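You operate a simulated robot arm through the tools that you are given. There is no shell and no other tool.

Carry out the task below with a simulated two-armed robot. There is one attempt and no reset: what you move stays moved.

TASK
Snap a chalk line to the green mark on the grey sheet, then wind the line in.
Fine: draw the white line end out, set the purple brake, press the purple button once and free the brake again. Where these are worked on the way, their far stop is far enough and under half their travel is too little: purple brake.
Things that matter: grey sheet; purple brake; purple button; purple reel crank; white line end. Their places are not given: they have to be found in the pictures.

The check looks at the end state, three seconds after you hand in, the way a careful person would. Anything else that was tipped, shoved, dropped, spilled or broken makes it a failure. Flat cloth is picked up by pressing the open fingertips on it (5 to 10 N) and closing them slowly along it; thin cloth reads only 2 to 8 mm in the jaws.

THE ROBOT
Two 7-joint arms with fingered hands on one trunk that stands fixed in place. Base frame: the origin is at the foot of the trunk, x ahead of it, y to its left, z up; the work surface is at about z = 0.9. Units: m, degrees, N and s.
The left shoulder is at [0.2, 0.135, 0.995], the right one opposite. Each reaches about 0.885 m from its shoulder. Payload 4 kg a hand.
Tool frame (each hand has its own): the origin (TCP) lies between the finger pads and is the grasp point; the fingertips stand 0.025 m ahead of it; z points along the fingers, y is the line along which they close. The gripper opens to 0.088 m; its body begins 0.029 m behind the TCP. The gripper is a hand of 4 fingers: y runs from the thumb to the fingers, the wrist lies at [-0.013, -0.106, -0.174] in the tool frame.
Orientation is told as [roll, pitch, yaw] about the base's x, y, z axes, in that order, counted from this pose: with the fingers straight down and the wrist toward the robot, the tool's x, y and z point along [0, 1, 0], [1, 0, 0] and [0, 0, -1] of the base frame.

THE INTERFACE
- The arms move only by the tool apply_moves. It takes "left_plan", "right_plan" or both (then of equal length, played together; a hand with none holds still); each is a list of rows, each a list of 2 entries, a list of its own where there are three numbers: the shift along the tool's x, y, z in units of 25 mm (1.0 is 25 mm), then the turn, a rotation vector about the tool's x, y, z in units of 4 degrees (1.0 is 4 degrees). In form: [[[tx, ty, tz], [wx, wy, wz]], ...]. A call has 1 to 20 rows; each row shifts and turns the commanded pose from where the row before left it, along the tool's axes as they then stand. A call with a number of a shift or a turn outside -1 to 1 is refused whole. A row lasts 0.2 s, in which the tool goes at most 0.05 m and 8.6 degrees; a call with a longer step from one row to the next is refused whole. Where a pose cannot be reached the arm comes as near as it can. A force on the tool above 40 N (or 10 N above the force at the start of the call, whichever is more), or a blocked arm, ends the call early, and 0.2 s more pass. In this call time passes only in rows, and 0.2 s behind the last. The reply holds the time, the measured pose of the TCP, the force on the tool along the base axes, the opening and the grip force, in the units named above and with some noise, with the torque about the TCP (base axes, N m) and any sound that the robot's microphone picked up.
- Cameras (640 x 400 px; columns grow to the right, rows downward): "scene" is now at [0.1528, -0.0041, 1.618]; the picture's right is [0.05, -1.00, 0.00], its down [-0.65, -0.03, -0.76] and it looks along [0.76, 0.04, -0.65] (base axes); focal length 320 px, centre (320, 200). "left" rides on the left gripper at [-0.064, -0.083, -0.098] in its tool frame; the picture's right is [-0.62, -0.37, 0.69], its down [0.71, -0.63, 0.30] and it looks along [0.32, 0.68, 0.65] (tool axes); focal length 265 px, centre (320, 200). "right" rides on the right gripper at [0.064, -0.083, -0.098] in its tool frame; the picture's right is [-0.62, 0.37, -0.69], its down [-0.71, -0.63, 0.30] and it looks along [-0.32, 0.68, 0.65] (tool axes); focal length 265 px, centre (320, 200).
- camera(camera): a new picture of that camera. No time passes.
- lift_body(by): slides the trunk up (or, below 0, down) by that many m; the arms and the scene camera ride with it, the base frame stays. It gives what a move gives, with no picture.
- set_fingers(index, middle, ring, thumb_bend, thumb_turn, hand): sets how far each is bent, from 0 (flat) to 100 (curled in); at 30 the hand is open as for a grip, at 70 the pads meet at the TCP. One left out holds its place. A second passes; each finger stops where it meets its share of the squeeze, and holds until it gets a number again. It is the only way to open and close the hand. It gives what a move gives, with no picture; readings hold the bend of each and the force on the fingers (four entries, about 0 where the hand has none), thumb and palm. thumb_turn goes from beside the hand (0) to across from the fingers (100), as for a grip.
- turn_head(pan, tilt): turns the head with the scene camera to pan (to the left, within 97 degrees either way) and tilt (down, from -29 to 69), counted from straight ahead of the robot. It gives what a move gives.
- locate(camera, pixels): there is no depth. For up to 12 entries [column, row, z] of the newest picture of that camera ("zoom" is the newest enlarged one), the place [x, y] in the base frame at which the ray of that pixel passes the height z, good to about 0.003 m, but the place of the scene camera against the robot may be out by one fixed shift of up to 0.025 m in any direction. No time passes.
- inspect(camera, box): a new picture of the part [left, top, right, bottom] of that camera's present view, enlarged. No time passes.
- finish_job(): hands the job in; it is judged then, once.

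Open the grippers and draw the arms clear of the work before you hand the job in, unless the task says otherwise.

The tools are called after "Request:" by a JSON object that holds its "fn" and its "kwargs". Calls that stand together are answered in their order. apply_moves: Moves the arms, as the interface text tells. Its arguments: {"type":"object","properties":{"left_plan":{"type":"array","items":{"type":"array"}},"right_plan":{"type":"array","items":{"type":"array"}}},"required":[]} The other tools are called the same way: lift_body (by) moves the trunk up or down; set_fingers (index, middle, ring, thumb_bend, thumb_turn, hand) moves the fingers one by one; turn_head (pan, tilt) turns the head that bears the scene camera; camera (camera) takes a picture; locate (camera, pixels) gives the place at which the rays of pixels pass given heights; inspect (camera, box) takes an enlarged picture of a part of a camera's view; finish_job () hands the job in.

At the start:

```text
time_s: 0.0
left_eef_pos: [0.5127, 0.3454, 1.2191]
left_orientation: [0.1, 0.0, 0.0]
left_contact_force: [0.1, -2.0, 0.5]
left_torque: [-0.02, 0.0, 0.0]
left_finger_gap: 0.0876
left_gripper_force: 0.1
left_shape: jaw
left_bend: [30.0, 30.0, 30.0, 30.0, 98.0]
left_finger forces: [0.0, 0.1, 0.0, 0.1, 0.1, 0.0]
right_eef_pos: [0.604, -0.1799, 1.3041]
right_orientation: [0.1, 0.0, 0.1]
right_contact_force: [0.1, -0.8, -0.1]
right_torque: [-0.01, 0.01, -0.01]
right_finger_gap: 0.0876
right_gripper_force: 0.1
right_shape: jaw
right_bend: [30.0, 30.0, 30.0, 30.0, 98.0]
right_finger forces: [0.1, 0.0, 0.0, 0.0, 0.1, 0.1]
trunk travel left (down, up): [-0.6, 0.17]
head pan, tilt (commanded): [2.8, 40.8]
```

scene: 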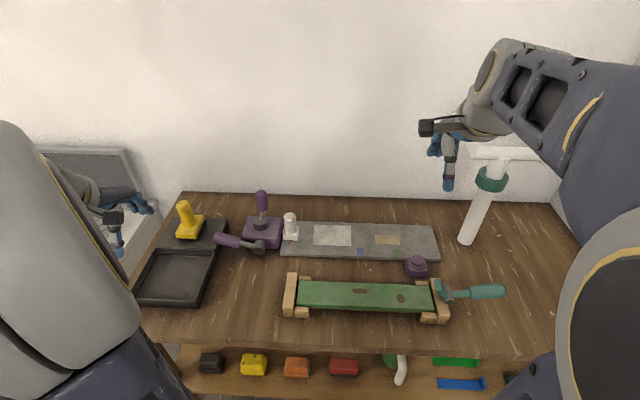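
right: 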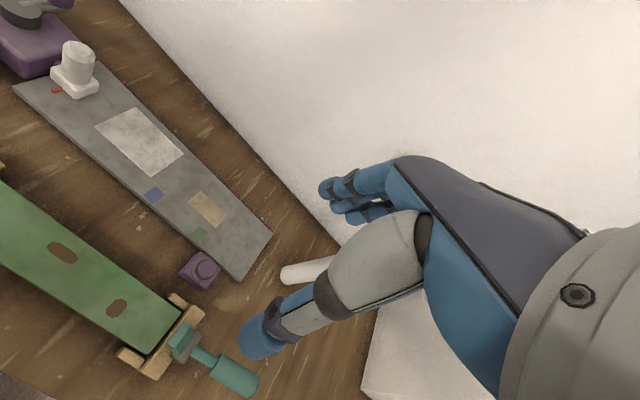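
left: 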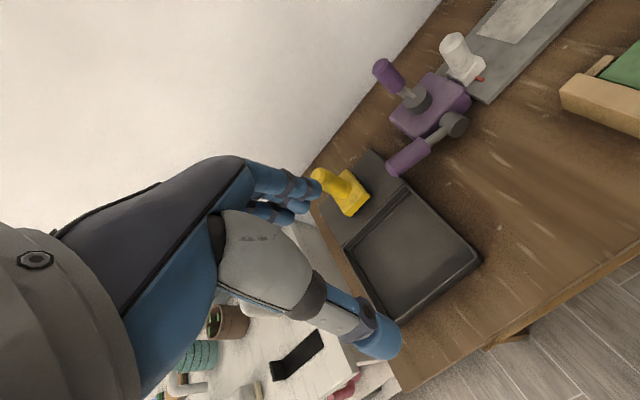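

The scene shows a purple box with two levers (about 262,230), a white line end (290,225), a grey sheet (360,240) with small marks, and a purple button (416,265). I'll enlarge these areas before moving anything.

Request:
{"fn": "inspect", "kwargs": {"camera": "scene", "box": [200, 170, 330, 270]}}

Request:
{"fn": "inspect", "kwargs": {"camera": "scene", "box": [270, 200, 460, 300]}}

Request:
{"fn": "inspect", "kwargs": {"camera": "right", "box": [0, 0, 320, 300]}}

Request:
{"fn": "inspect", "kwargs": {"camera": "left", "box": [340, 0, 640, 200]}}

```text
4.00 times, centred on (265, 220) of scene
```

zoom: 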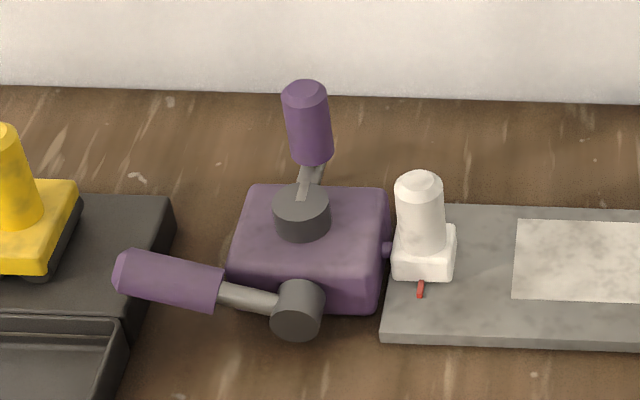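

```text
3.37 times, centred on (365, 250) of scene
```

zoom: 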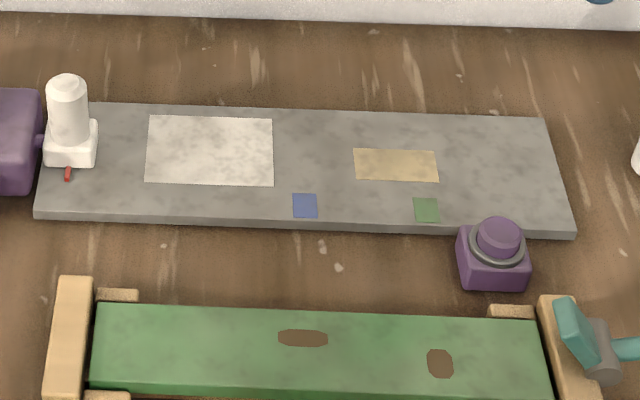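

```text
1.33 times, centred on (160, 150) of right
```

zoom: 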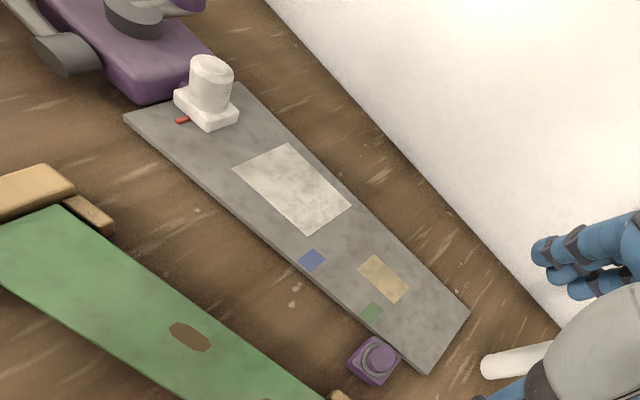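

```text
2.00 times, centred on (490, 100) of left
```

zoom: 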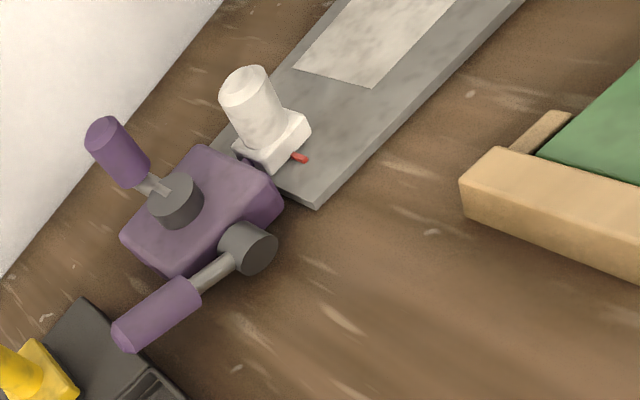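

The top hub with the upright handle (265,210) looks like the reel crank, and the front lever (235,242) looks like the brake. The white slider has a red pointer at about (304,243). I'll locate these from the hand cameras at several heights to work out their positions.

Request:
{"fn": "locate", "kwargs": {"camera": "right", "pixels": [[198, 233, 0.91], [153, 194, 0.91], [57, 91, 0.91], [57, 91, 0.93], [13, 84, 0.91], [238, 281, 0.91], [272, 235, 0.91], [200, 272, 0.9], [206, 266, 0.95], [80, 48, 0.95], [80, 48, 1.0], [208, 208, 0.91]]}}

Request:
{"fn": "locate", "kwargs": {"camera": "scene", "pixels": [[391, 262, 0.91], [360, 251, 0.91], [304, 243, 0.91], [304, 243, 0.93], [281, 255, 0.91], [440, 262, 0.91], [416, 270, 0.9], [417, 258, 0.95], [290, 215, 0.95], [290, 215, 1.0], [260, 195, 1.0], [232, 240, 0.95]]}}

Request:
{"fn": "locate", "kwargs": {"camera": "left", "pixels": [[490, 79, 0.91], [490, 79, 0.93], [499, 103, 0.91], [454, 40, 0.95], [454, 40, 1.0], [380, 68, 0.95], [380, 68, 1.0], [400, 170, 0.9], [400, 170, 0.95], [458, 127, 0.95], [428, 97, 0.95], [428, 97, 1.0]]}}

```text
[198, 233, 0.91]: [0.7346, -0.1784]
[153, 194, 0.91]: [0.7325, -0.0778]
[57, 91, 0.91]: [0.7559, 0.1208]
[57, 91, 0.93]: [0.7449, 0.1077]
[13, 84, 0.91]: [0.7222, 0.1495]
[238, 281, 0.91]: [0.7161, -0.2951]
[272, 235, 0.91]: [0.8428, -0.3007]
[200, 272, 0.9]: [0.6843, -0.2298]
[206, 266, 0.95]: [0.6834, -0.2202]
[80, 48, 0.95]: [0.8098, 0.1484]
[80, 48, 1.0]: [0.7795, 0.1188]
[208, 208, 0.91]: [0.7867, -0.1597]
```

```text
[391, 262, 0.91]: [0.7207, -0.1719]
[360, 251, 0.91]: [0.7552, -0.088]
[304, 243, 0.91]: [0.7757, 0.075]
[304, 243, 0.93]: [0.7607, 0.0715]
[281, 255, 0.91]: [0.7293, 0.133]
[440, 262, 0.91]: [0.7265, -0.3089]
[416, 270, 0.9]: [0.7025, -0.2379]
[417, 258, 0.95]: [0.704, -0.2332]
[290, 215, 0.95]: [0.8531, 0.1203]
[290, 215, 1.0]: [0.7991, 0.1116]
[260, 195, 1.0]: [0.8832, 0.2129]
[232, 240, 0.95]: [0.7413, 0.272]
```

```text
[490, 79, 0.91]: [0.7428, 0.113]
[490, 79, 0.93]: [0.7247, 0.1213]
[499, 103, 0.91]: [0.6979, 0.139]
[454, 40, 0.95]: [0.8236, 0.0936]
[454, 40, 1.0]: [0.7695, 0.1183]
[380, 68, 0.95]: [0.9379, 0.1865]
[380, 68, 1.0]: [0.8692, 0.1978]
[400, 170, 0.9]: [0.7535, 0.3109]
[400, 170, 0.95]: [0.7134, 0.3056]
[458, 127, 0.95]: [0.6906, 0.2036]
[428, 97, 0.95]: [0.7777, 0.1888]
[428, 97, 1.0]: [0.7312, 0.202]
```

I'll refine with precise sub-pixel positions taken from the zooms: green mark at scene (396.8,253), pointer (290.2,242), lever tip (215.5,237.5) and hub (259,250.5). This lets me calibrate the scene camera's shift and triangulate.

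Request:
{"fn": "locate", "kwargs": {"camera": "scene", "pixels": [[396.8, 253, 0.91], [360.5, 251.8, 0.91], [290.2, 242, 0.91], [290.2, 242, 0.93], [215.5, 237.5, 0.9], [215.5, 237.5, 0.95], [215.5, 237.5, 1.0], [259, 250.5, 0.9], [259, 250.5, 0.95], [290, 214.5, 1.0], [281, 255, 0.9], [418.5, 259, 0.95]]}}

Request:
{"fn": "locate", "kwargs": {"camera": "left", "pixels": [[394, 167.5, 0.9], [394, 167.5, 0.95], [394, 167.5, 1.0], [461, 126, 0.9], [461, 126, 0.95], [461, 126, 1.0], [382, 63, 1.0], [382, 63, 1.05], [412, 92, 1.0], [454, 36, 1.0], [418, 97, 0.97], [480, 76, 0.92]]}}

Request:
{"fn": "inspect", "kwargs": {"camera": "right", "box": [0, 0, 120, 110]}}

```text
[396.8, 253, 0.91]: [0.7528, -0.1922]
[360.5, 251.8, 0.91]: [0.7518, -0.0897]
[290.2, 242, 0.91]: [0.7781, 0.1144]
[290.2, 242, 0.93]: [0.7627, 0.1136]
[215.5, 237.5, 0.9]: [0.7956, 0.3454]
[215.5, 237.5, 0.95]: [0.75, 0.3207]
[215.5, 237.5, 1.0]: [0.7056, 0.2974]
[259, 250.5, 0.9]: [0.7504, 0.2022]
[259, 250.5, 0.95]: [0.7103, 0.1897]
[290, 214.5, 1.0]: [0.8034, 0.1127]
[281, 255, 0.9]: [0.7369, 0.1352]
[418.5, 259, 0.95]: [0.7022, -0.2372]
```

```text
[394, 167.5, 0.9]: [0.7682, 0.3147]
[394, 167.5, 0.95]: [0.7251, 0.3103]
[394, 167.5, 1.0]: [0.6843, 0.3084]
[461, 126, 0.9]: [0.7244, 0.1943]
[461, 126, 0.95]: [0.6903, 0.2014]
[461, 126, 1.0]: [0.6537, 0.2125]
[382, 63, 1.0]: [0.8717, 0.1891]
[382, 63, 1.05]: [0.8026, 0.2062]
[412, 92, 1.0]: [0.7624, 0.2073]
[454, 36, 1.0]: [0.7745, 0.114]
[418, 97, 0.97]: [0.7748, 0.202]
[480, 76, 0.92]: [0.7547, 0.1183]
```

```text
3.64 times, centred on (60, 55) of right
```

zoom: 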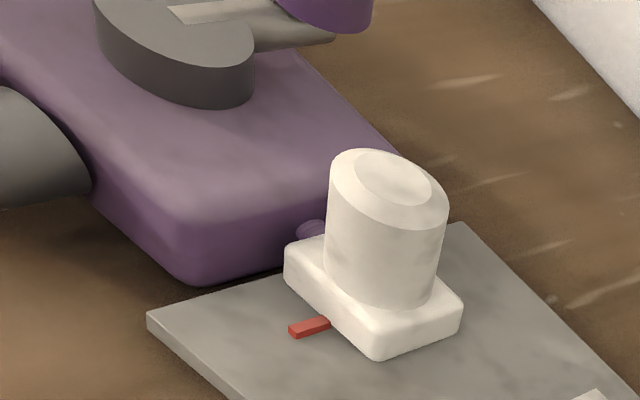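

Combining the views: brake hub at about (0.690, 0.202, 0.95), lever tip at about (0.686, 0.309, 1.00), and the white knob top at about (0.776, 0.117, 1.0). I'll move the left hand right and slightly down through free air for a closer, more frontal view of the reel box.

Request:
{"fn": "apply_moves", "kwargs": {"left_plan": [[[-0.8, 0, 0.2], [0, 0, 0]], [[-0.8, 0, 0.2], [0, 0, 0]], [[-0.8, 0, 0.2], [0, 0, 0]], [[-0.8, 0, 0.2], [0, 0, 0]], [[-0.8, 0, 0.2], [0, 0, 0]], [[-0.8, 0, 0.2], [0, 0, 0]], [[-0.8, 0, 0.2], [0, 0, 0]], [[-0.8, 0, 0.2], [0, 0, 0]], [[-0.8, 0, 0.2], [0, 0, 0]], [[-0.8, 0, 0.2], [0, 0, 0]]]}}

Request:
{"fn": "camera", "kwargs": {"camera": "left"}}

Request:
{"fn": "camera", "kwargs": {"camera": "scene"}}

```text
time_s: 2.2
left_eef_pos: [0.5128, 0.1457, 1.1674]
left_orientation: [0.1, 0.0, 0.0]
left_contact_force: [0.0, -0.6, 0.1]
left_torque: [0.02, -0.02, 0.0]
left_finger_gap: 0.0879
left_gripper_force: 0.1
left_shape: jaw
left_bend: [30.0, 30.0, 30.0, 30.0, 98.0]
left_finger forces: [0.0, 0.1, 0.0, 0.0, 0.1, 0.0]
right_eef_pos: [0.6043, -0.1784, 1.3041]
right_orientation: [0.0, 0.0, 0.0]
right_contact_force: [0.7, 0.5, -0.8]
right_torque: [-0.06, 0.03, -0.02]
right_finger_gap: 0.0877
right_gripper_force: 0.1
right_shape: jaw
right_bend: [30.0, 30.0, 30.0, 30.0, 98.0]
right_finger forces: [0.0, 0.1, 0.0, 0.0, 0.1, 0.0]
trunk travel left (down, up): [-0.6, 0.17]
head pan, tilt (commanded): [2.8, 40.8]
```

```text
taken
```

left: 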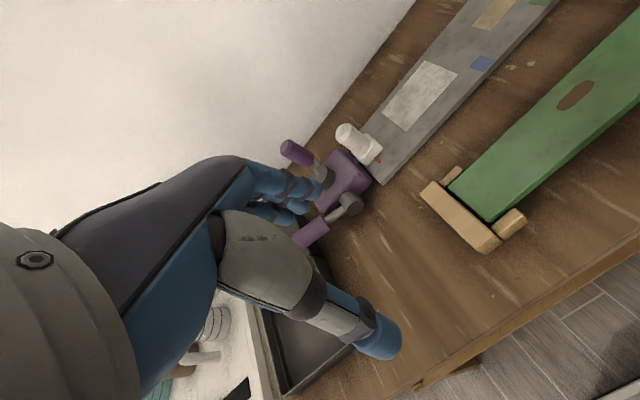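

```text
taken
```

scene: 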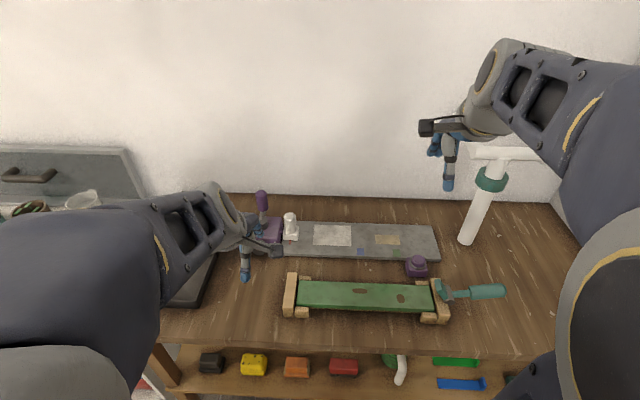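

The hand itself hides the box from this side. I'll move it back to the left (y about 0.38) and lower, so the box falls in the open right half of the left camera's picture.

Request:
{"fn": "apply_moves", "kwargs": {"left_plan": [[[1, 0, 0.1], [0, 0, 0]], [[1, 0, 0.1], [0, 0, 0]], [[1, 0, 0.1], [0, 0, 0]], [[1, 0, 0.2], [0, 0, 0]], [[1, 0, 0.2], [0, 0, 0]], [[1, 0, 0.2], [0, 0, 0]], [[1, 0, 0.2], [0, 0, 0]], [[1, 0, 0.3], [0, 0, 0]], [[1, 0, 0.3], [0, 0, 0]], [[0.8, 0, 0.3], [0, 0, 0]]]}}

Request:
{"fn": "camera", "kwargs": {"camera": "left"}}

Request:
{"fn": "inspect", "kwargs": {"camera": "left", "box": [380, 0, 640, 200]}}

```text
time_s: 4.4
left_eef_pos: [0.5122, 0.3917, 1.1178]
left_orientation: [0.0, 0.0, -0.1]
left_contact_force: [-0.3, 0.8, 0.6]
left_torque: [-0.01, 0.02, 0.0]
left_finger_gap: 0.0877
left_gripper_force: 0.1
left_shape: jaw
left_bend: [30.0, 30.0, 30.0, 30.0, 98.0]
left_finger forces: [0.0, 0.0, 0.0, 0.0, 0.0, 0.0]
right_eef_pos: [0.6048, -0.1792, 1.3046]
right_orientation: [-0.1, -0.1, -0.1]
right_contact_force: [-0.4, 0.3, -0.3]
right_torque: [-0.01, 0.0, 0.0]
right_finger_gap: 0.0876
right_gripper_force: 0.0
right_shape: jaw
right_bend: [30.0, 30.0, 30.0, 30.0, 98.0]
right_finger forces: [0.1, 0.0, 0.1, 0.1, 0.0, 0.1]
trunk travel left (down, up): [-0.6, 0.17]
head pan, tilt (commanded): [2.8, 40.8]
```

```text
taken
```

left: 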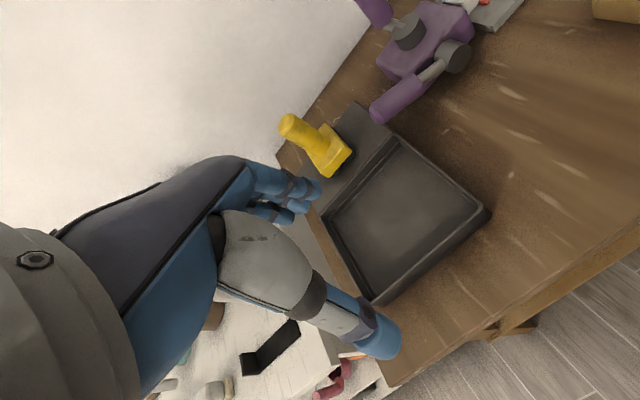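

```text
2.00 times, centred on (510, 100) of left
```

zoom: 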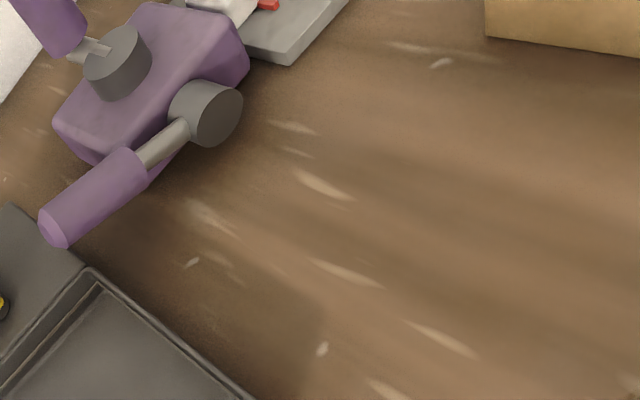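

The closer view shows the brake hub on the front face (460,56) and the lever tip (377,115). I'll locate these at several heights to triangulate against the earlier view.

Request:
{"fn": "locate", "kwargs": {"camera": "left", "pixels": [[377, 115, 0.95], [377, 115, 0.975], [377, 115, 1.0], [377, 115, 1.025], [460, 56, 0.925], [460, 56, 0.95], [460, 56, 0.975], [408, 25, 0.97], [408, 25, 0.99], [488, 30, 0.9], [488, 30, 0.91], [422, 100, 0.97]]}}

Request:
{"fn": "inspect", "kwargs": {"camera": "scene", "box": [200, 170, 330, 270]}}

```text
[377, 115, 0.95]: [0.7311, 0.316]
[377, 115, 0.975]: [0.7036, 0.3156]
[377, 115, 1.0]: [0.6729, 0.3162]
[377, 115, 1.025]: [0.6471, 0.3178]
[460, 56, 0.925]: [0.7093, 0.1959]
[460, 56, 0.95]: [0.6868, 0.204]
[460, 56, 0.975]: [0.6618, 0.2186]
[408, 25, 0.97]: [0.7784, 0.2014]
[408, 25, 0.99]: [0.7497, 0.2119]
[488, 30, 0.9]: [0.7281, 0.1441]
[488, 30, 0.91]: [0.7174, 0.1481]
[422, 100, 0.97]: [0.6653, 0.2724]
```

```text
4.00 times, centred on (265, 220) of scene
```

zoom: 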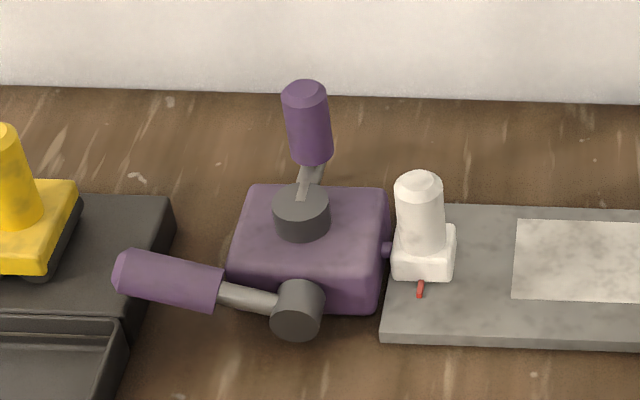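

The lever runs from hub (y 0.203, z 0.95) to tip (y 0.315, z about 0.98) in the plane x about 0.70, and the white knob is about 33 mm wide near (0.776, 0.117). I'll bring the right hand to hover above the white knob at z about 1.15 and look from there.

Request:
{"fn": "apply_moves", "kwargs": {"right_plan": [[[0.947, 0.573, 0.5], [0, 0, 0]], [[0.947, 0.573, 0.5], [0, 0, 0]], [[0.947, 0.573, 0.5], [0, 0, 0]], [[0.947, 0.573, 0.5], [0, 0, 0]], [[0.947, 0.573, 0.5], [0, 0, 0]], [[0.947, 0.573, 0.5], [0, 0, 0]], [[0.947, 0.573, 0.5], [0, 0, 0]], [[0.947, 0.573, 0.5], [0, 0, 0]], [[0.947, 0.573, 0.5], [0, 0, 0]], [[0.947, 0.573, 0.5], [0, 0, 0]], [[0.947, 0.573, 0.5], [0, 0, 0]], [[0.947, 0.573, 0.5], [0, 0, 0]]]}}

Request:
{"fn": "camera", "kwargs": {"camera": "right"}}

Request:
{"fn": "camera", "kwargs": {"camera": "scene"}}

```text
time_s: 7.0
left_eef_pos: [0.5127, 0.3905, 1.117]
left_orientation: [0.0, 0.0, -0.1]
left_contact_force: [-0.2, -0.1, 0.2]
left_torque: [0.02, 0.02, -0.03]
left_finger_gap: 0.0877
left_gripper_force: 0.0
left_shape: jaw
left_bend: [30.0, 30.0, 30.0, 30.0, 98.0]
left_finger forces: [0.0, 0.0, 0.0, 0.0, 0.1, 0.1]
right_eef_pos: [0.7738, 0.1047, 1.1551]
right_orientation: [0.0, 0.0, 0.0]
right_contact_force: [0.3, -0.3, -0.7]
right_torque: [0.04, -0.01, 0.0]
right_finger_gap: 0.0877
right_gripper_force: 0.0
right_shape: jaw
right_bend: [30.0, 30.0, 30.0, 30.0, 98.0]
right_finger forces: [0.0, 0.0, 0.0, 0.0, 0.0, 0.0]
trunk travel left (down, up): [-0.6, 0.17]
head pan, tilt (commanded): [2.8, 40.8]
```

```text
taken
```

right: 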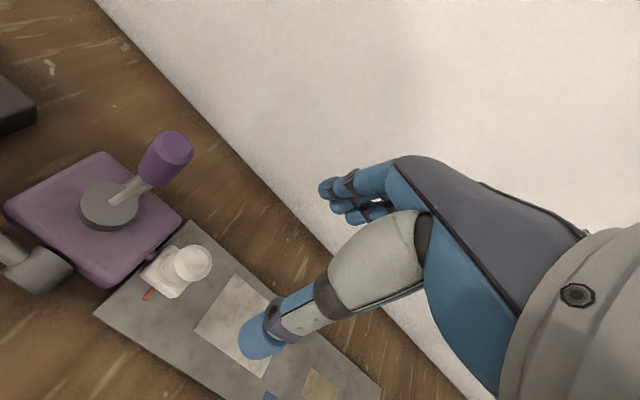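

```text
taken
```

scene: 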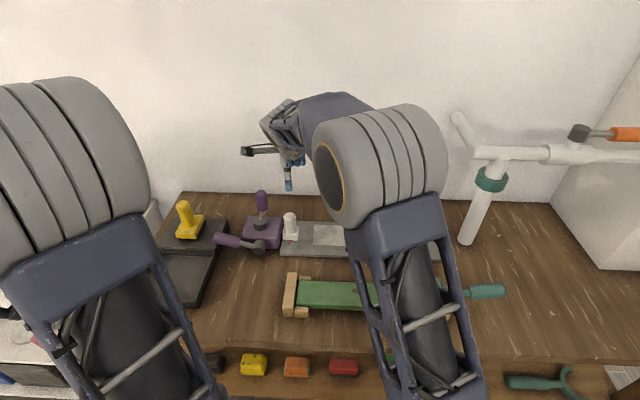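

Now the right camera shows the crank from above (hub 110,205; knob 170,150), and the white knob at (193,263). I'll locate these and enlarge the view.

Request:
{"fn": "locate", "kwargs": {"camera": "right", "pixels": [[195, 262, 0.99], [195, 262, 1.0], [195, 262, 1.01], [148, 295, 0.91], [148, 295, 0.92], [108, 203, 0.98], [108, 203, 0.99], [178, 147, 1.03], [178, 147, 1.05], [95, 313, 0.91], [183, 220, 0.96], [112, 287, 0.96]]}}

Request:
{"fn": "inspect", "kwargs": {"camera": "right", "box": [0, 110, 300, 320]}}

```text
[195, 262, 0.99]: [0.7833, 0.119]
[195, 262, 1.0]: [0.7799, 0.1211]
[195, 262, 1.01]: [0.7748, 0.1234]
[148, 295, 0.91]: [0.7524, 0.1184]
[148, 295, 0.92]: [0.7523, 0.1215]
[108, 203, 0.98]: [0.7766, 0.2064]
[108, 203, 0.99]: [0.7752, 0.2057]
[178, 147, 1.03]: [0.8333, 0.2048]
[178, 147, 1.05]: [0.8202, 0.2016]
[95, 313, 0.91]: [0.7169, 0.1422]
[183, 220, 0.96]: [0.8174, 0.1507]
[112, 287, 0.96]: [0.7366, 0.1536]
```

```text
1.90 times, centred on (150, 215) of right
```

zoom: 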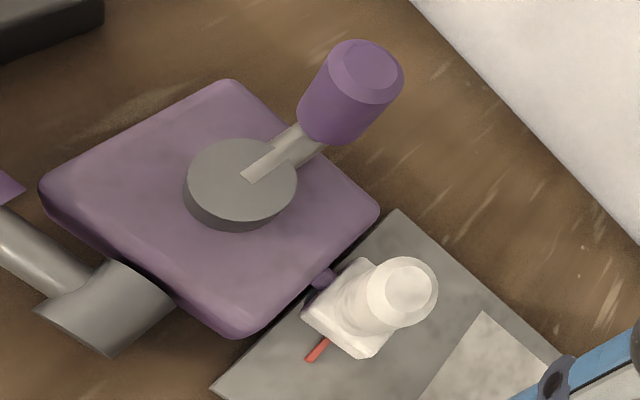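

The white knob centre is about (0.780, 0.119) with its top at z about 0.997. The box's right face is at y about 0.151, so I'll keep the hand slightly to the right of the knob centre (y 0.110) and lower it in two steps.

Request:
{"fn": "apply_moves", "kwargs": {"right_plan": [[[0.1, 0.12, 0.8], [0, 0, 0]], [[0.1, 0.12, 0.8], [0, 0, 0]], [[0, 0, 0.8], [0, 0, 0]], [[0, 0, 0.8], [0, 0, 0]], [[0, 0, 0.8], [0, 0, 0]]]}}

Request:
{"fn": "camera", "kwargs": {"camera": "right"}}

Request:
{"fn": "camera", "kwargs": {"camera": "left"}}

Request:
{"fn": "inspect", "kwargs": {"camera": "scene", "box": [220, 130, 360, 270]}}

```text
time_s: 8.2
left_eef_pos: [0.5123, 0.3929, 1.1165]
left_orientation: [-0.1, 0.0, 0.0]
left_contact_force: [-0.5, 0.0, 0.3]
left_torque: [0.01, 0.0, -0.02]
left_finger_gap: 0.0878
left_gripper_force: 0.0
left_shape: jaw
left_bend: [30.0, 30.0, 30.0, 30.0, 98.0]
left_finger forces: [0.1, 0.0, 0.0, 0.0, 0.0, 0.0]
right_eef_pos: [0.7813, 0.1106, 1.0551]
right_orientation: [0.0, 0.1, 0.0]
right_contact_force: [0.6, -0.2, -0.7]
right_torque: [0.01, -0.04, 0.01]
right_finger_gap: 0.0878
right_gripper_force: 0.1
right_shape: jaw
right_bend: [30.0, 30.0, 30.0, 30.0, 98.0]
right_finger forces: [0.0, 0.0, 0.0, 0.0, 0.0, 0.0]
trunk travel left (down, up): [-0.6, 0.17]
head pan, tilt (commanded): [2.8, 40.8]
```

```text
taken
```

right: 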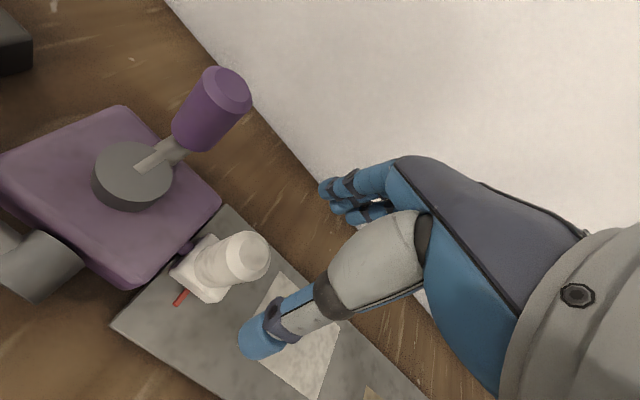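

```text
taken
```

left: 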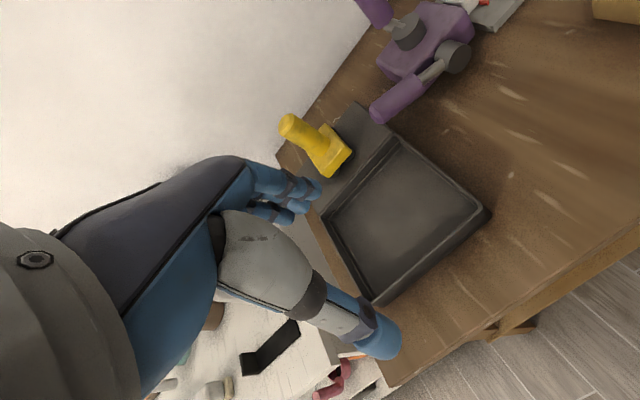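

```text
2.86 times, centred on (290, 200) of scene
```

zoom: 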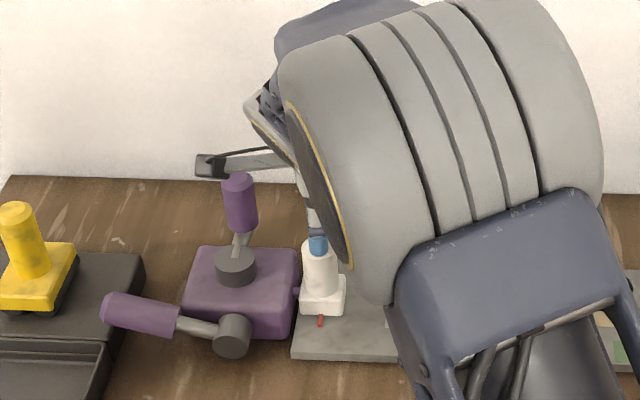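

The white knob top is at (247,256) in the right camera and the thumb and fingers straddle it. I'll check its location from this closer view before lowering.

Request:
{"fn": "locate", "kwargs": {"camera": "right", "pixels": [[248, 255, 0.99], [248, 255, 0.997], [248, 255, 1.005], [180, 300, 0.91], [180, 300, 0.92], [218, 208, 0.96], [128, 288, 0.96], [230, 85, 1.03], [230, 85, 1.05], [132, 168, 0.985], [198, 290, 0.93], [238, 290, 0.94]]}}

Request:
{"fn": "inspect", "kwargs": {"camera": "right", "box": [140, 140, 420, 370]}}

```text
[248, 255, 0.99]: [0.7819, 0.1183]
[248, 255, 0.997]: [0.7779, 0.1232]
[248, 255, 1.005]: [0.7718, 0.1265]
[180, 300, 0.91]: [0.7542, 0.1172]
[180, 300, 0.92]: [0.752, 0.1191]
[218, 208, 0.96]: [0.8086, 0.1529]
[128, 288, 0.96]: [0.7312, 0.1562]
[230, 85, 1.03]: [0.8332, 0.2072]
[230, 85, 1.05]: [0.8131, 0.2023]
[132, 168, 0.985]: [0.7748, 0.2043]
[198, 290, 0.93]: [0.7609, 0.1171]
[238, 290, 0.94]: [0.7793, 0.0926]
```

```text
1.74 times, centred on (280, 255) of right
```

zoom: 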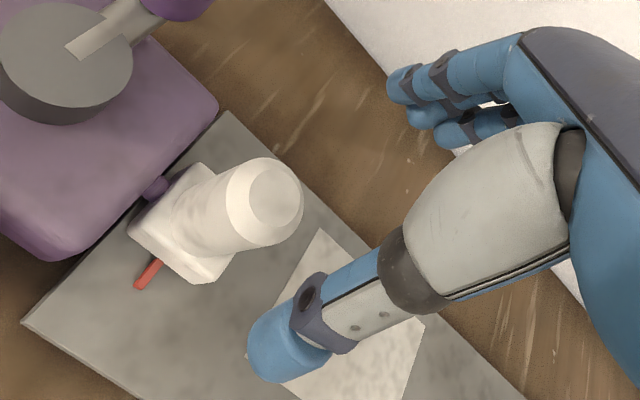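

The knob is at about (0.779, 0.1195), consistent with before. I'll lower the right hand 80 mm so that the pads sit around the knob.

Request:
{"fn": "apply_moves", "kwargs": {"right_plan": [[[0, 0, 0.7], [0, 0, 0]], [[0, 0, 0.7], [0, 0, 0]], [[0, 0, 0.7], [0, 0, 0]], [[0, 0, 0.6], [0, 0, 0]], [[0, 0, 0.5], [0, 0, 0]]]}}

Request:
{"fn": "camera", "kwargs": {"camera": "right"}}

Request:
{"fn": "inspect", "kwargs": {"camera": "left", "box": [340, 0, 640, 150]}}

Request:
{"fn": "inspect", "kwargs": {"camera": "scene", "box": [220, 150, 360, 270]}}

```text
time_s: 9.4
left_eef_pos: [0.5124, 0.3923, 1.117]
left_orientation: [0.1, -0.1, 0.0]
left_contact_force: [-0.3, 0.4, -0.8]
left_torque: [-0.03, -0.01, -0.03]
left_finger_gap: 0.0877
left_gripper_force: 0.1
left_shape: jaw
left_bend: [30.0, 30.0, 30.0, 30.0, 98.0]
left_finger forces: [0.0, 0.1, 0.0, 0.0, 0.0, 0.0]
right_eef_pos: [0.7821, 0.1103, 0.9744]
right_orientation: [0.0, 0.0, 0.0]
right_contact_force: [0.1, 0.5, -0.3]
right_torque: [0.01, -0.02, -0.02]
right_finger_gap: 0.0878
right_gripper_force: 0.1
right_shape: jaw
right_bend: [30.0, 30.0, 30.0, 30.0, 98.0]
right_finger forces: [0.1, 0.0, 0.0, 0.0, 0.0, 0.1]
trunk travel left (down, up): [-0.6, 0.17]
head pan, tilt (commanded): [2.8, 40.8]
```

```text
taken
```

right: 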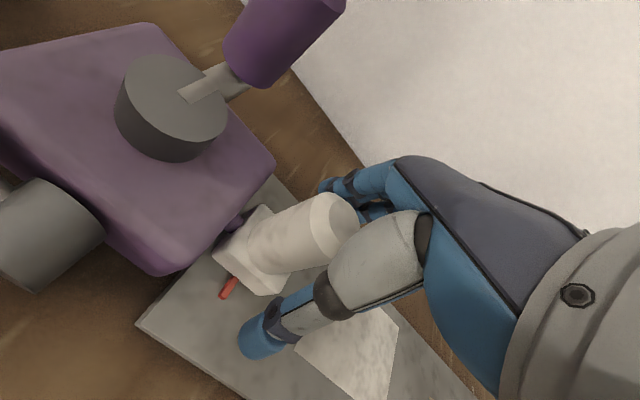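

```text
2.13 times, centred on (490, 75) of left
```

zoom: 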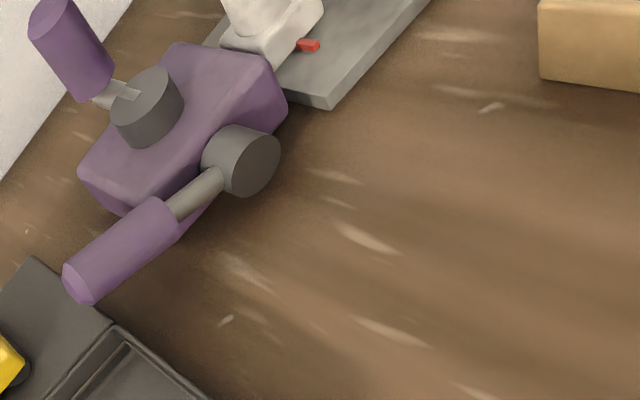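

```text
3.33 times, centred on (290, 210) of scene
```

zoom: 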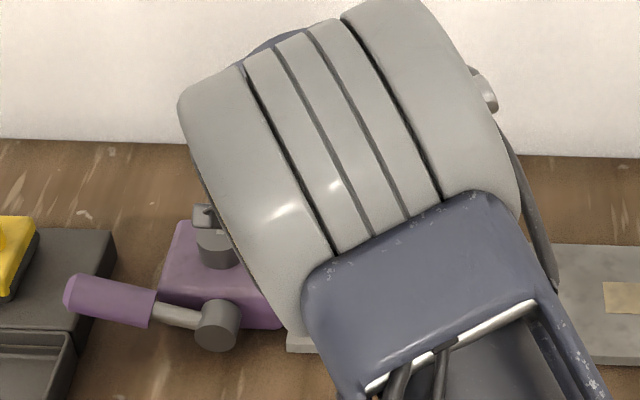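

No contact so far, and the knob stands between thumb and fingers. I'll close the right hand on it.

Request:
{"fn": "set_fingers", "kwargs": {"hand": "right", "index": 60, "middle": 60, "ring": 60, "thumb_bend": 60}}

Request:
{"fn": "camera", "kwargs": {"camera": "right"}}

```text
time_s: 10.4
left_eef_pos: [0.5124, 0.3934, 1.1162]
left_orientation: [0.1, 0.0, 0.0]
left_contact_force: [-0.1, 0.1, 0.9]
left_torque: [0.01, 0.04, 0.01]
left_finger_gap: 0.0877
left_gripper_force: 0.0
left_shape: jaw
left_bend: [30.0, 30.0, 30.0, 30.0, 98.0]
left_finger forces: [0.0, 0.1, 0.0, 0.0, 0.0, 0.0]
right_eef_pos: [0.7811, 0.1102, 0.9744]
right_orientation: [0.0, 0.0, 0.0]
right_contact_force: [-0.8, -1.4, -0.5]
right_torque: [-0.01, 0.02, -0.02]
right_finger_gap: 0.0263
right_gripper_force: 1.1
right_shape: fingers
right_bend: [57.0, 60.0, 60.0, 57.0, 98.0]
right_finger forces: [1.4, 0.0, 0.0, 0.0, 2.1, 0.0]
trunk travel left (down, up): [-0.6, 0.17]
head pan, tilt (commanded): [2.8, 40.8]
```

```text
taken
```

right: 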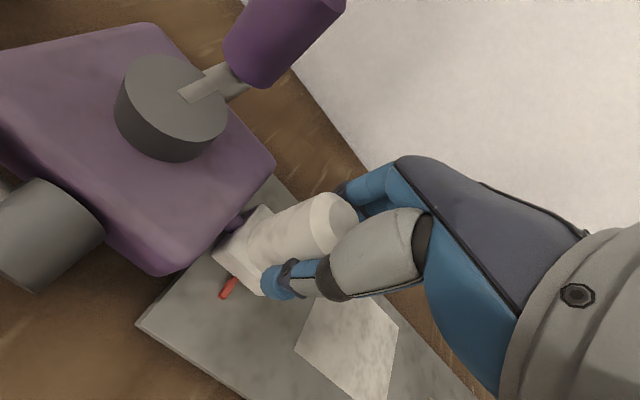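

Only the index (bend 57, 1.4 N) and thumb (57, 2.1 N) touch the knob; the middle finger is just short. I'll squeeze further with the index, middle and thumb for a firm hold.

Request:
{"fn": "set_fingers", "kwargs": {"hand": "right", "index": 72, "middle": 72, "ring": 62, "thumb_bend": 70}}

Request:
{"fn": "inspect", "kwargs": {"camera": "right", "box": [180, 120, 460, 330]}}

```text
time_s: 11.4
left_eef_pos: [0.5114, 0.392, 1.1178]
left_orientation: [0.0, 0.0, 0.0]
left_contact_force: [-0.3, -0.6, -0.9]
left_torque: [-0.05, -0.02, 0.0]
left_finger_gap: 0.0877
left_gripper_force: 0.1
left_shape: jaw
left_bend: [30.0, 30.0, 30.0, 30.0, 98.0]
left_finger forces: [0.0, 0.0, 0.0, 0.0, 0.0, 0.1]
right_eef_pos: [0.7806, 0.1106, 0.9749]
right_orientation: [0.0, 0.0, 0.0]
right_contact_force: [2.2, -4.6, -1.8]
right_torque: [-0.06, -0.08, 0.0]
right_finger_gap: 0.024
right_gripper_force: 9.8
right_shape: fingers
right_bend: [59.0, 71.0, 62.0, 59.0, 97.0]
right_finger forces: [8.7, 3.0, 0.1, 0.0, 8.1, 0.0]
trunk travel left (down, up): [-0.6, 0.17]
head pan, tilt (commanded): [2.8, 40.8]
```

```text
1.90 times, centred on (320, 225) of right
```

zoom: 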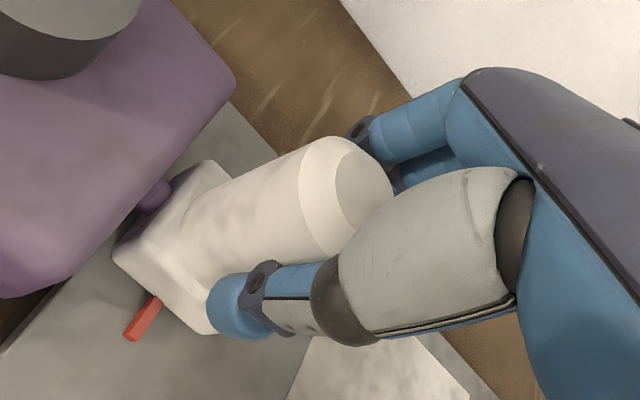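

The knob is held (index 8.7 N, thumb 8.1 N, middle 3 N). I'll try a gentle 30 mm pull toward the right (-y) and read the force.

Request:
{"fn": "apply_moves", "kwargs": {"right_plan": [[[-0.2, 0, 0], [0, 0, 0]], [[-0.25, 0, 0], [0, 0, 0]], [[-0.25, 0, 0], [0, 0, 0]], [[-0.25, 0, 0], [0, 0, 0]], [[-0.25, 0, 0], [0, 0, 0]]]}}

Request:
{"fn": "camera", "kwargs": {"camera": "right"}}

```text
time_s: 12.6
left_eef_pos: [0.5122, 0.3925, 1.1169]
left_orientation: [0.1, 0.1, 0.1]
left_contact_force: [0.3, -0.1, 0.4]
left_torque: [-0.02, -0.04, -0.03]
left_finger_gap: 0.0876
left_gripper_force: 0.0
left_shape: jaw
left_bend: [30.0, 30.0, 30.0, 30.0, 98.0]
left_finger forces: [0.0, 0.0, 0.1, 0.1, 0.0, 0.1]
right_eef_pos: [0.7818, 0.08, 0.974]
right_orientation: [-0.1, 0.1, 0.0]
right_contact_force: [0.6, 1.8, -0.4]
right_torque: [0.02, 0.02, 0.03]
right_finger_gap: 0.0238
right_gripper_force: 7.8
right_shape: fingers
right_bend: [58.0, 72.0, 62.0, 60.0, 97.0]
right_finger forces: [7.5, 1.0, 0.0, 0.0, 8.2, 0.0]
trunk travel left (down, up): [-0.6, 0.17]
head pan, tilt (commanded): [2.8, 40.8]
```

```text
taken
```

right: 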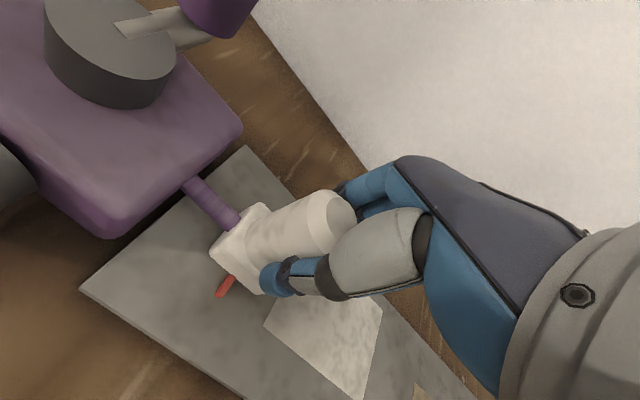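

It slides freely and the purple line pays out (about 2 N). I'll continue drawing it out another 0.235 m toward the green mark, then check.

Request:
{"fn": "apply_moves", "kwargs": {"right_plan": [[[-0.47, 0, 0], [0, 0, 0]], [[-0.47, 0, 0], [0, 0, 0]], [[-0.47, 0, 0], [0, 0, 0]], [[-0.47, 0, 0], [0, 0, 0]], [[-0.47, 0, 0], [0, 0, 0]], [[-0.47, 0, 0], [0, 0, 0]], [[-0.47, 0, 0], [0, 0, 0]], [[-0.47, 0, 0], [0, 0, 0]], [[-0.47, 0, 0], [0, 0, 0]], [[-0.47, 0, 0], [0, 0, 0]], [[-0.47, 0, 0], [0, 0, 0]], [[-0.47, 0, 0], [0, 0, 0]], [[-0.47, 0, 0], [0, 0, 0]], [[-0.47, 0, 0], [0, 0, 0]], [[-0.47, 0, 0], [0, 0, 0]], [[-0.47, 0, 0], [0, 0, 0]], [[-0.47, 0, 0], [0, 0, 0]], [[-0.47, 0, 0], [0, 0, 0]], [[-0.47, 0, 0], [0, 0, 0]], [[-0.47, 0, 0], [0, 0, 0]]]}}

Request:
{"fn": "camera", "kwargs": {"camera": "right"}}

Request:
{"fn": "camera", "kwargs": {"camera": "scene"}}

```text
time_s: 16.8
left_eef_pos: [0.5129, 0.3921, 1.117]
left_orientation: [0.0, 0.0, 0.0]
left_contact_force: [0.2, -0.4, 0.5]
left_torque: [-0.01, 0.02, 0.0]
left_finger_gap: 0.0876
left_gripper_force: 0.1
left_shape: jaw
left_bend: [30.0, 30.0, 30.0, 30.0, 98.0]
left_finger forces: [0.0, 0.1, 0.1, 0.1, 0.0, 0.0]
right_eef_pos: [0.7821, -0.1572, 0.9732]
right_orientation: [-0.1, 0.0, -0.1]
right_contact_force: [-0.6, 1.4, 1.8]
right_torque: [0.02, -0.04, 0.04]
right_finger_gap: 0.0236
right_gripper_force: 8.0
right_shape: fingers
right_bend: [58.0, 72.0, 62.0, 60.0, 97.0]
right_finger forces: [7.8, 0.9, 0.0, 0.0, 8.0, 0.0]
trunk travel left (down, up): [-0.6, 0.17]
head pan, tilt (commanded): [2.8, 40.8]
```

```text
taken
```

right: 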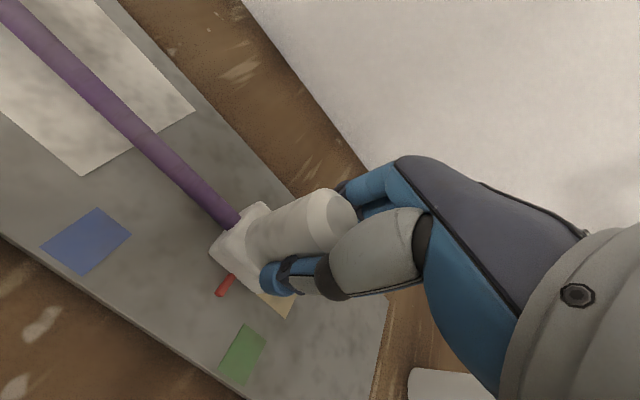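

```text
taken
```

scene: 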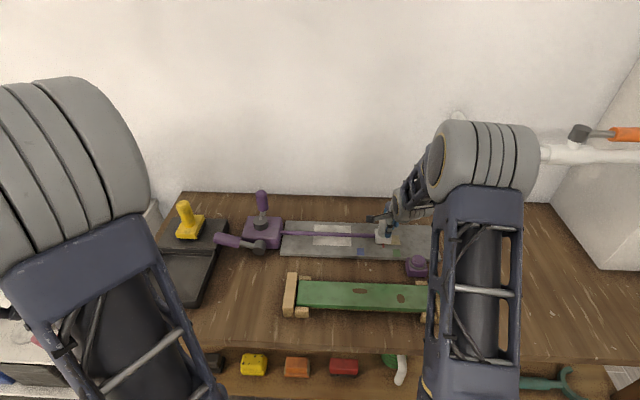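

The pointer (red, about 220,292) is just left of the green mark (242,353) in the right camera. I'll measure the pointer and the green mark's corners together from an enlarged view.

Request:
{"fn": "inspect", "kwargs": {"camera": "right", "box": [160, 230, 320, 400]}}

Request:
{"fn": "locate", "kwargs": {"camera": "right", "pixels": [[220, 293, 0.91], [220, 293, 0.915], [230, 276, 0.915], [242, 324, 0.91], [266, 336, 0.91], [219, 371, 0.91], [242, 384, 0.91], [242, 353, 0.91], [97, 208, 0.91], [41, 245, 0.91], [82, 274, 0.91], [131, 235, 0.91]]}}

```text
2.35 times, centred on (240, 315) of right
```

zoom: 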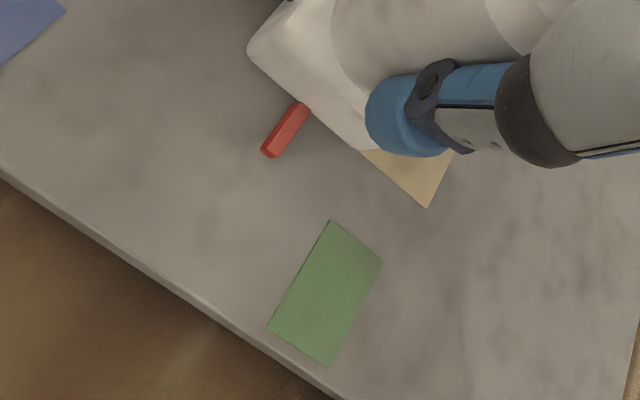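

```text
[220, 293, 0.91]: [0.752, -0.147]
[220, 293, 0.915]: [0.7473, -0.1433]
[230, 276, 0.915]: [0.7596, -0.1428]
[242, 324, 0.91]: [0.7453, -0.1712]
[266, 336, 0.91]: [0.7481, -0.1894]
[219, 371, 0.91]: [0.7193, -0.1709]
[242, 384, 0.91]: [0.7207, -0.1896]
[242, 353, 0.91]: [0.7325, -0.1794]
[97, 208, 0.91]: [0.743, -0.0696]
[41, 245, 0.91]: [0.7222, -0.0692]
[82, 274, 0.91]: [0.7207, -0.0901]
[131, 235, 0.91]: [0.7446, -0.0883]
```

The green mark spans y -0.171 to -0.1895 (centre -0.180) and the pointer is at about y -0.145. I'll move a further 34 mm and measure again.

Request:
{"fn": "apply_moves", "kwargs": {"right_plan": [[[-0.34, 0, 0], [0, 0, 0]], [[-0.34, 0, 0], [0, 0, 0]], [[-0.34, 0, 0], [0, 0, 0]], [[-0.34, 0, 0], [0, 0, 0]]]}}

Request:
{"fn": "inspect", "kwargs": {"camera": "right", "box": [160, 230, 320, 400]}}

Request:
{"fn": "inspect", "kwargs": {"camera": "scene", "box": [350, 210, 450, 280]}}

```text
time_s: 17.8
left_eef_pos: [0.5127, 0.3915, 1.1172]
left_orientation: [0.0, -0.1, -0.1]
left_contact_force: [0.2, 0.4, 0.7]
left_torque: [-0.01, -0.01, -0.03]
left_finger_gap: 0.0878
left_gripper_force: 0.0
left_shape: jaw
left_bend: [30.0, 30.0, 30.0, 30.0, 98.0]
left_finger forces: [0.1, 0.1, 0.1, 0.1, 0.1, 0.1]
right_eef_pos: [0.7813, -0.1901, 0.9741]
right_orientation: [0.0, 0.0, 0.1]
right_contact_force: [-1.2, 1.5, 1.1]
right_torque: [-0.03, -0.04, -0.01]
right_finger_gap: 0.0234
right_gripper_force: 8.7
right_shape: fingers
right_bend: [58.0, 72.0, 62.0, 60.0, 97.0]
right_finger forces: [7.6, 0.6, 0.0, 0.1, 8.1, 0.1]
trunk travel left (down, up): [-0.6, 0.17]
head pan, tilt (commanded): [2.8, 40.8]
```

```text
2.35 times, centred on (240, 315) of right
```

zoom: 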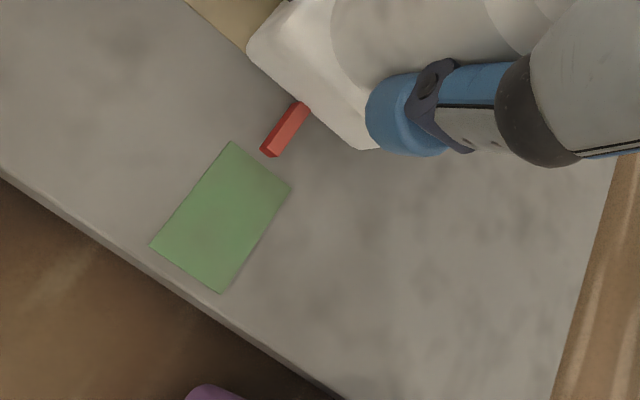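

```text
5.71 times, centred on (400, 245) of scene
```

zoom: 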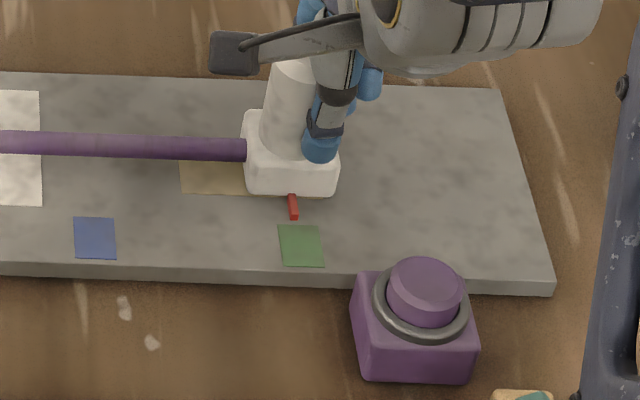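

The pointer lines up close to the middle of the green mark. I'll measure pointer and green corners precisely in this view.

Request:
{"fn": "locate", "kwargs": {"camera": "right", "pixels": [[218.7, 294.6, 0.91], [218.7, 294.6, 0.915], [216.6, 295, 0.91], [230, 277, 0.915], [201.7, 290.3, 0.91], [227.7, 309.9, 0.91], [167.2, 334.1, 0.91], [198.3, 354.6, 0.91]]}}

Request:
{"fn": "inspect", "kwargs": {"camera": "right", "box": [190, 260, 250, 310]}}

Request:
{"fn": "inspect", "kwargs": {"camera": "scene", "box": [380, 230, 420, 260]}}

```text
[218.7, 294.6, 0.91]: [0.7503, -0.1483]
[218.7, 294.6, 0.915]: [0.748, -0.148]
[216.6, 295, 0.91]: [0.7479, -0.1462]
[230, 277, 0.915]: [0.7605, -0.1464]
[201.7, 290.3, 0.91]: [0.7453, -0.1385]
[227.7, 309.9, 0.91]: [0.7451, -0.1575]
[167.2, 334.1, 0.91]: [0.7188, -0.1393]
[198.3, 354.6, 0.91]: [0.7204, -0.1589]
```

```text
8.00 times, centred on (220, 285) of right
```

zoom: 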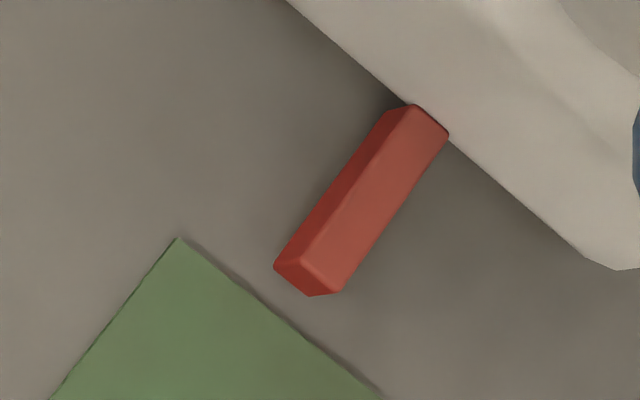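

```text
13.33 times, centred on (400, 245) of scene
```

zoom: 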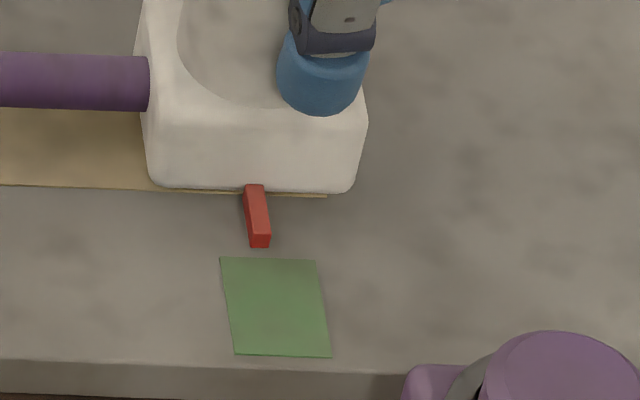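

Both views agree: the pointer is about 1.2 mm short (toward +y) of the green centre. I'll add a 1.3 mm pull, then hold while I work the brake with the left hand.

Request:
{"fn": "apply_moves", "kwargs": {"right_plan": [[[-0.052, 0, 0], [0, 0, 0]], [[0, 0, 0], [0, 0, 0]]]}}

Request:
{"fn": "camera", "kwargs": {"camera": "right"}}

Request:
{"fn": "inspect", "kwargs": {"camera": "right", "box": [190, 260, 250, 310]}}

Request:
{"fn": "inspect", "kwargs": {"camera": "scene", "box": [380, 230, 420, 260]}}

Request:
{"fn": "inspect", "kwargs": {"camera": "scene", "box": [200, 170, 330, 270]}}

```text
time_s: 18.4
left_eef_pos: [0.5123, 0.3919, 1.1176]
left_orientation: [0.0, 0.0, 0.0]
left_contact_force: [-0.5, 0.1, 0.9]
left_torque: [-0.03, -0.01, 0.05]
left_finger_gap: 0.0875
left_gripper_force: 0.1
left_shape: jaw
left_bend: [30.0, 30.0, 30.0, 30.0, 98.0]
left_finger forces: [0.0, 0.0, 0.0, 0.0, 0.1, 0.1]
right_eef_pos: [0.7805, -0.1928, 0.9743]
right_orientation: [0.0, 0.1, 0.0]
right_contact_force: [-0.2, 2.6, 0.3]
right_torque: [0.02, 0.0, -0.01]
right_finger_gap: 0.0234
right_gripper_force: 8.5
right_shape: fingers
right_bend: [58.0, 72.0, 62.0, 60.0, 97.0]
right_finger forces: [7.6, 0.7, 0.0, 0.1, 7.9, 0.0]
trunk travel left (down, up): [-0.6, 0.17]
head pan, tilt (commanded): [2.8, 40.8]
```

```text
taken
```

right: 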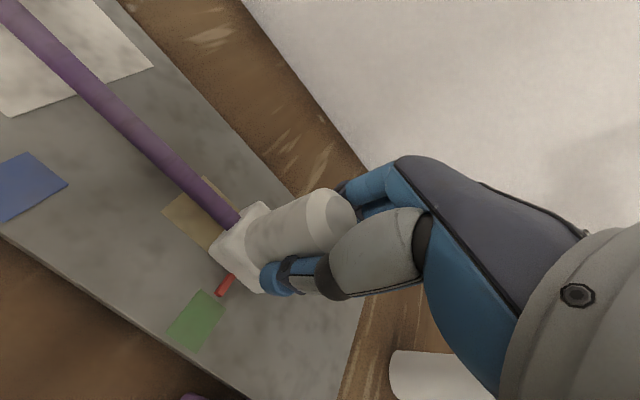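

```text
8.00 times, centred on (220, 285) of right
```

zoom: 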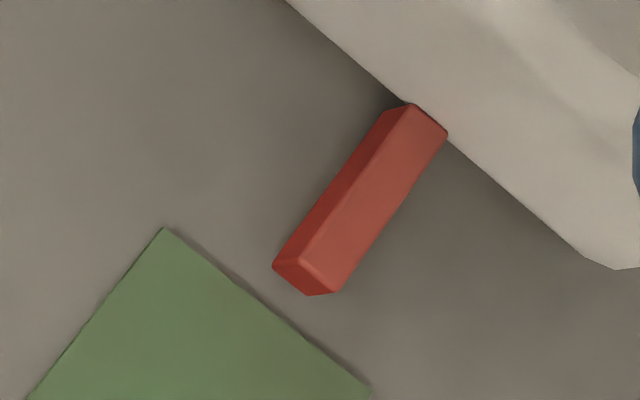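

```text
13.33 times, centred on (400, 245) of scene
```

zoom: 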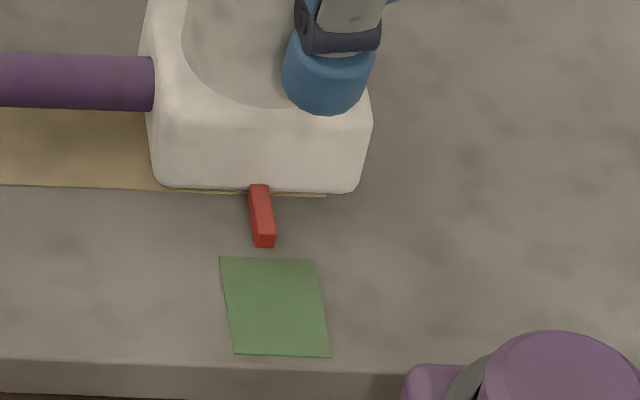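

```text
4.00 times, centred on (265, 220) of scene
```

zoom: 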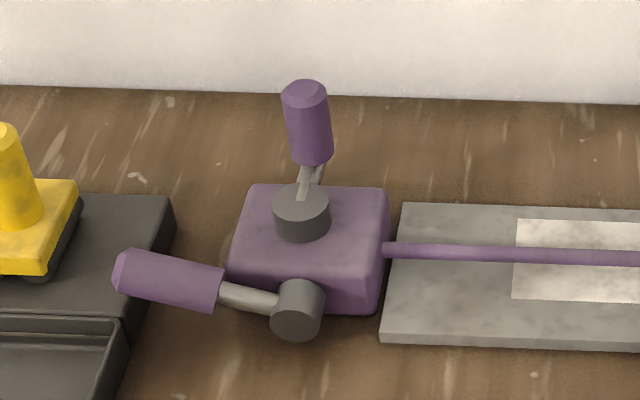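

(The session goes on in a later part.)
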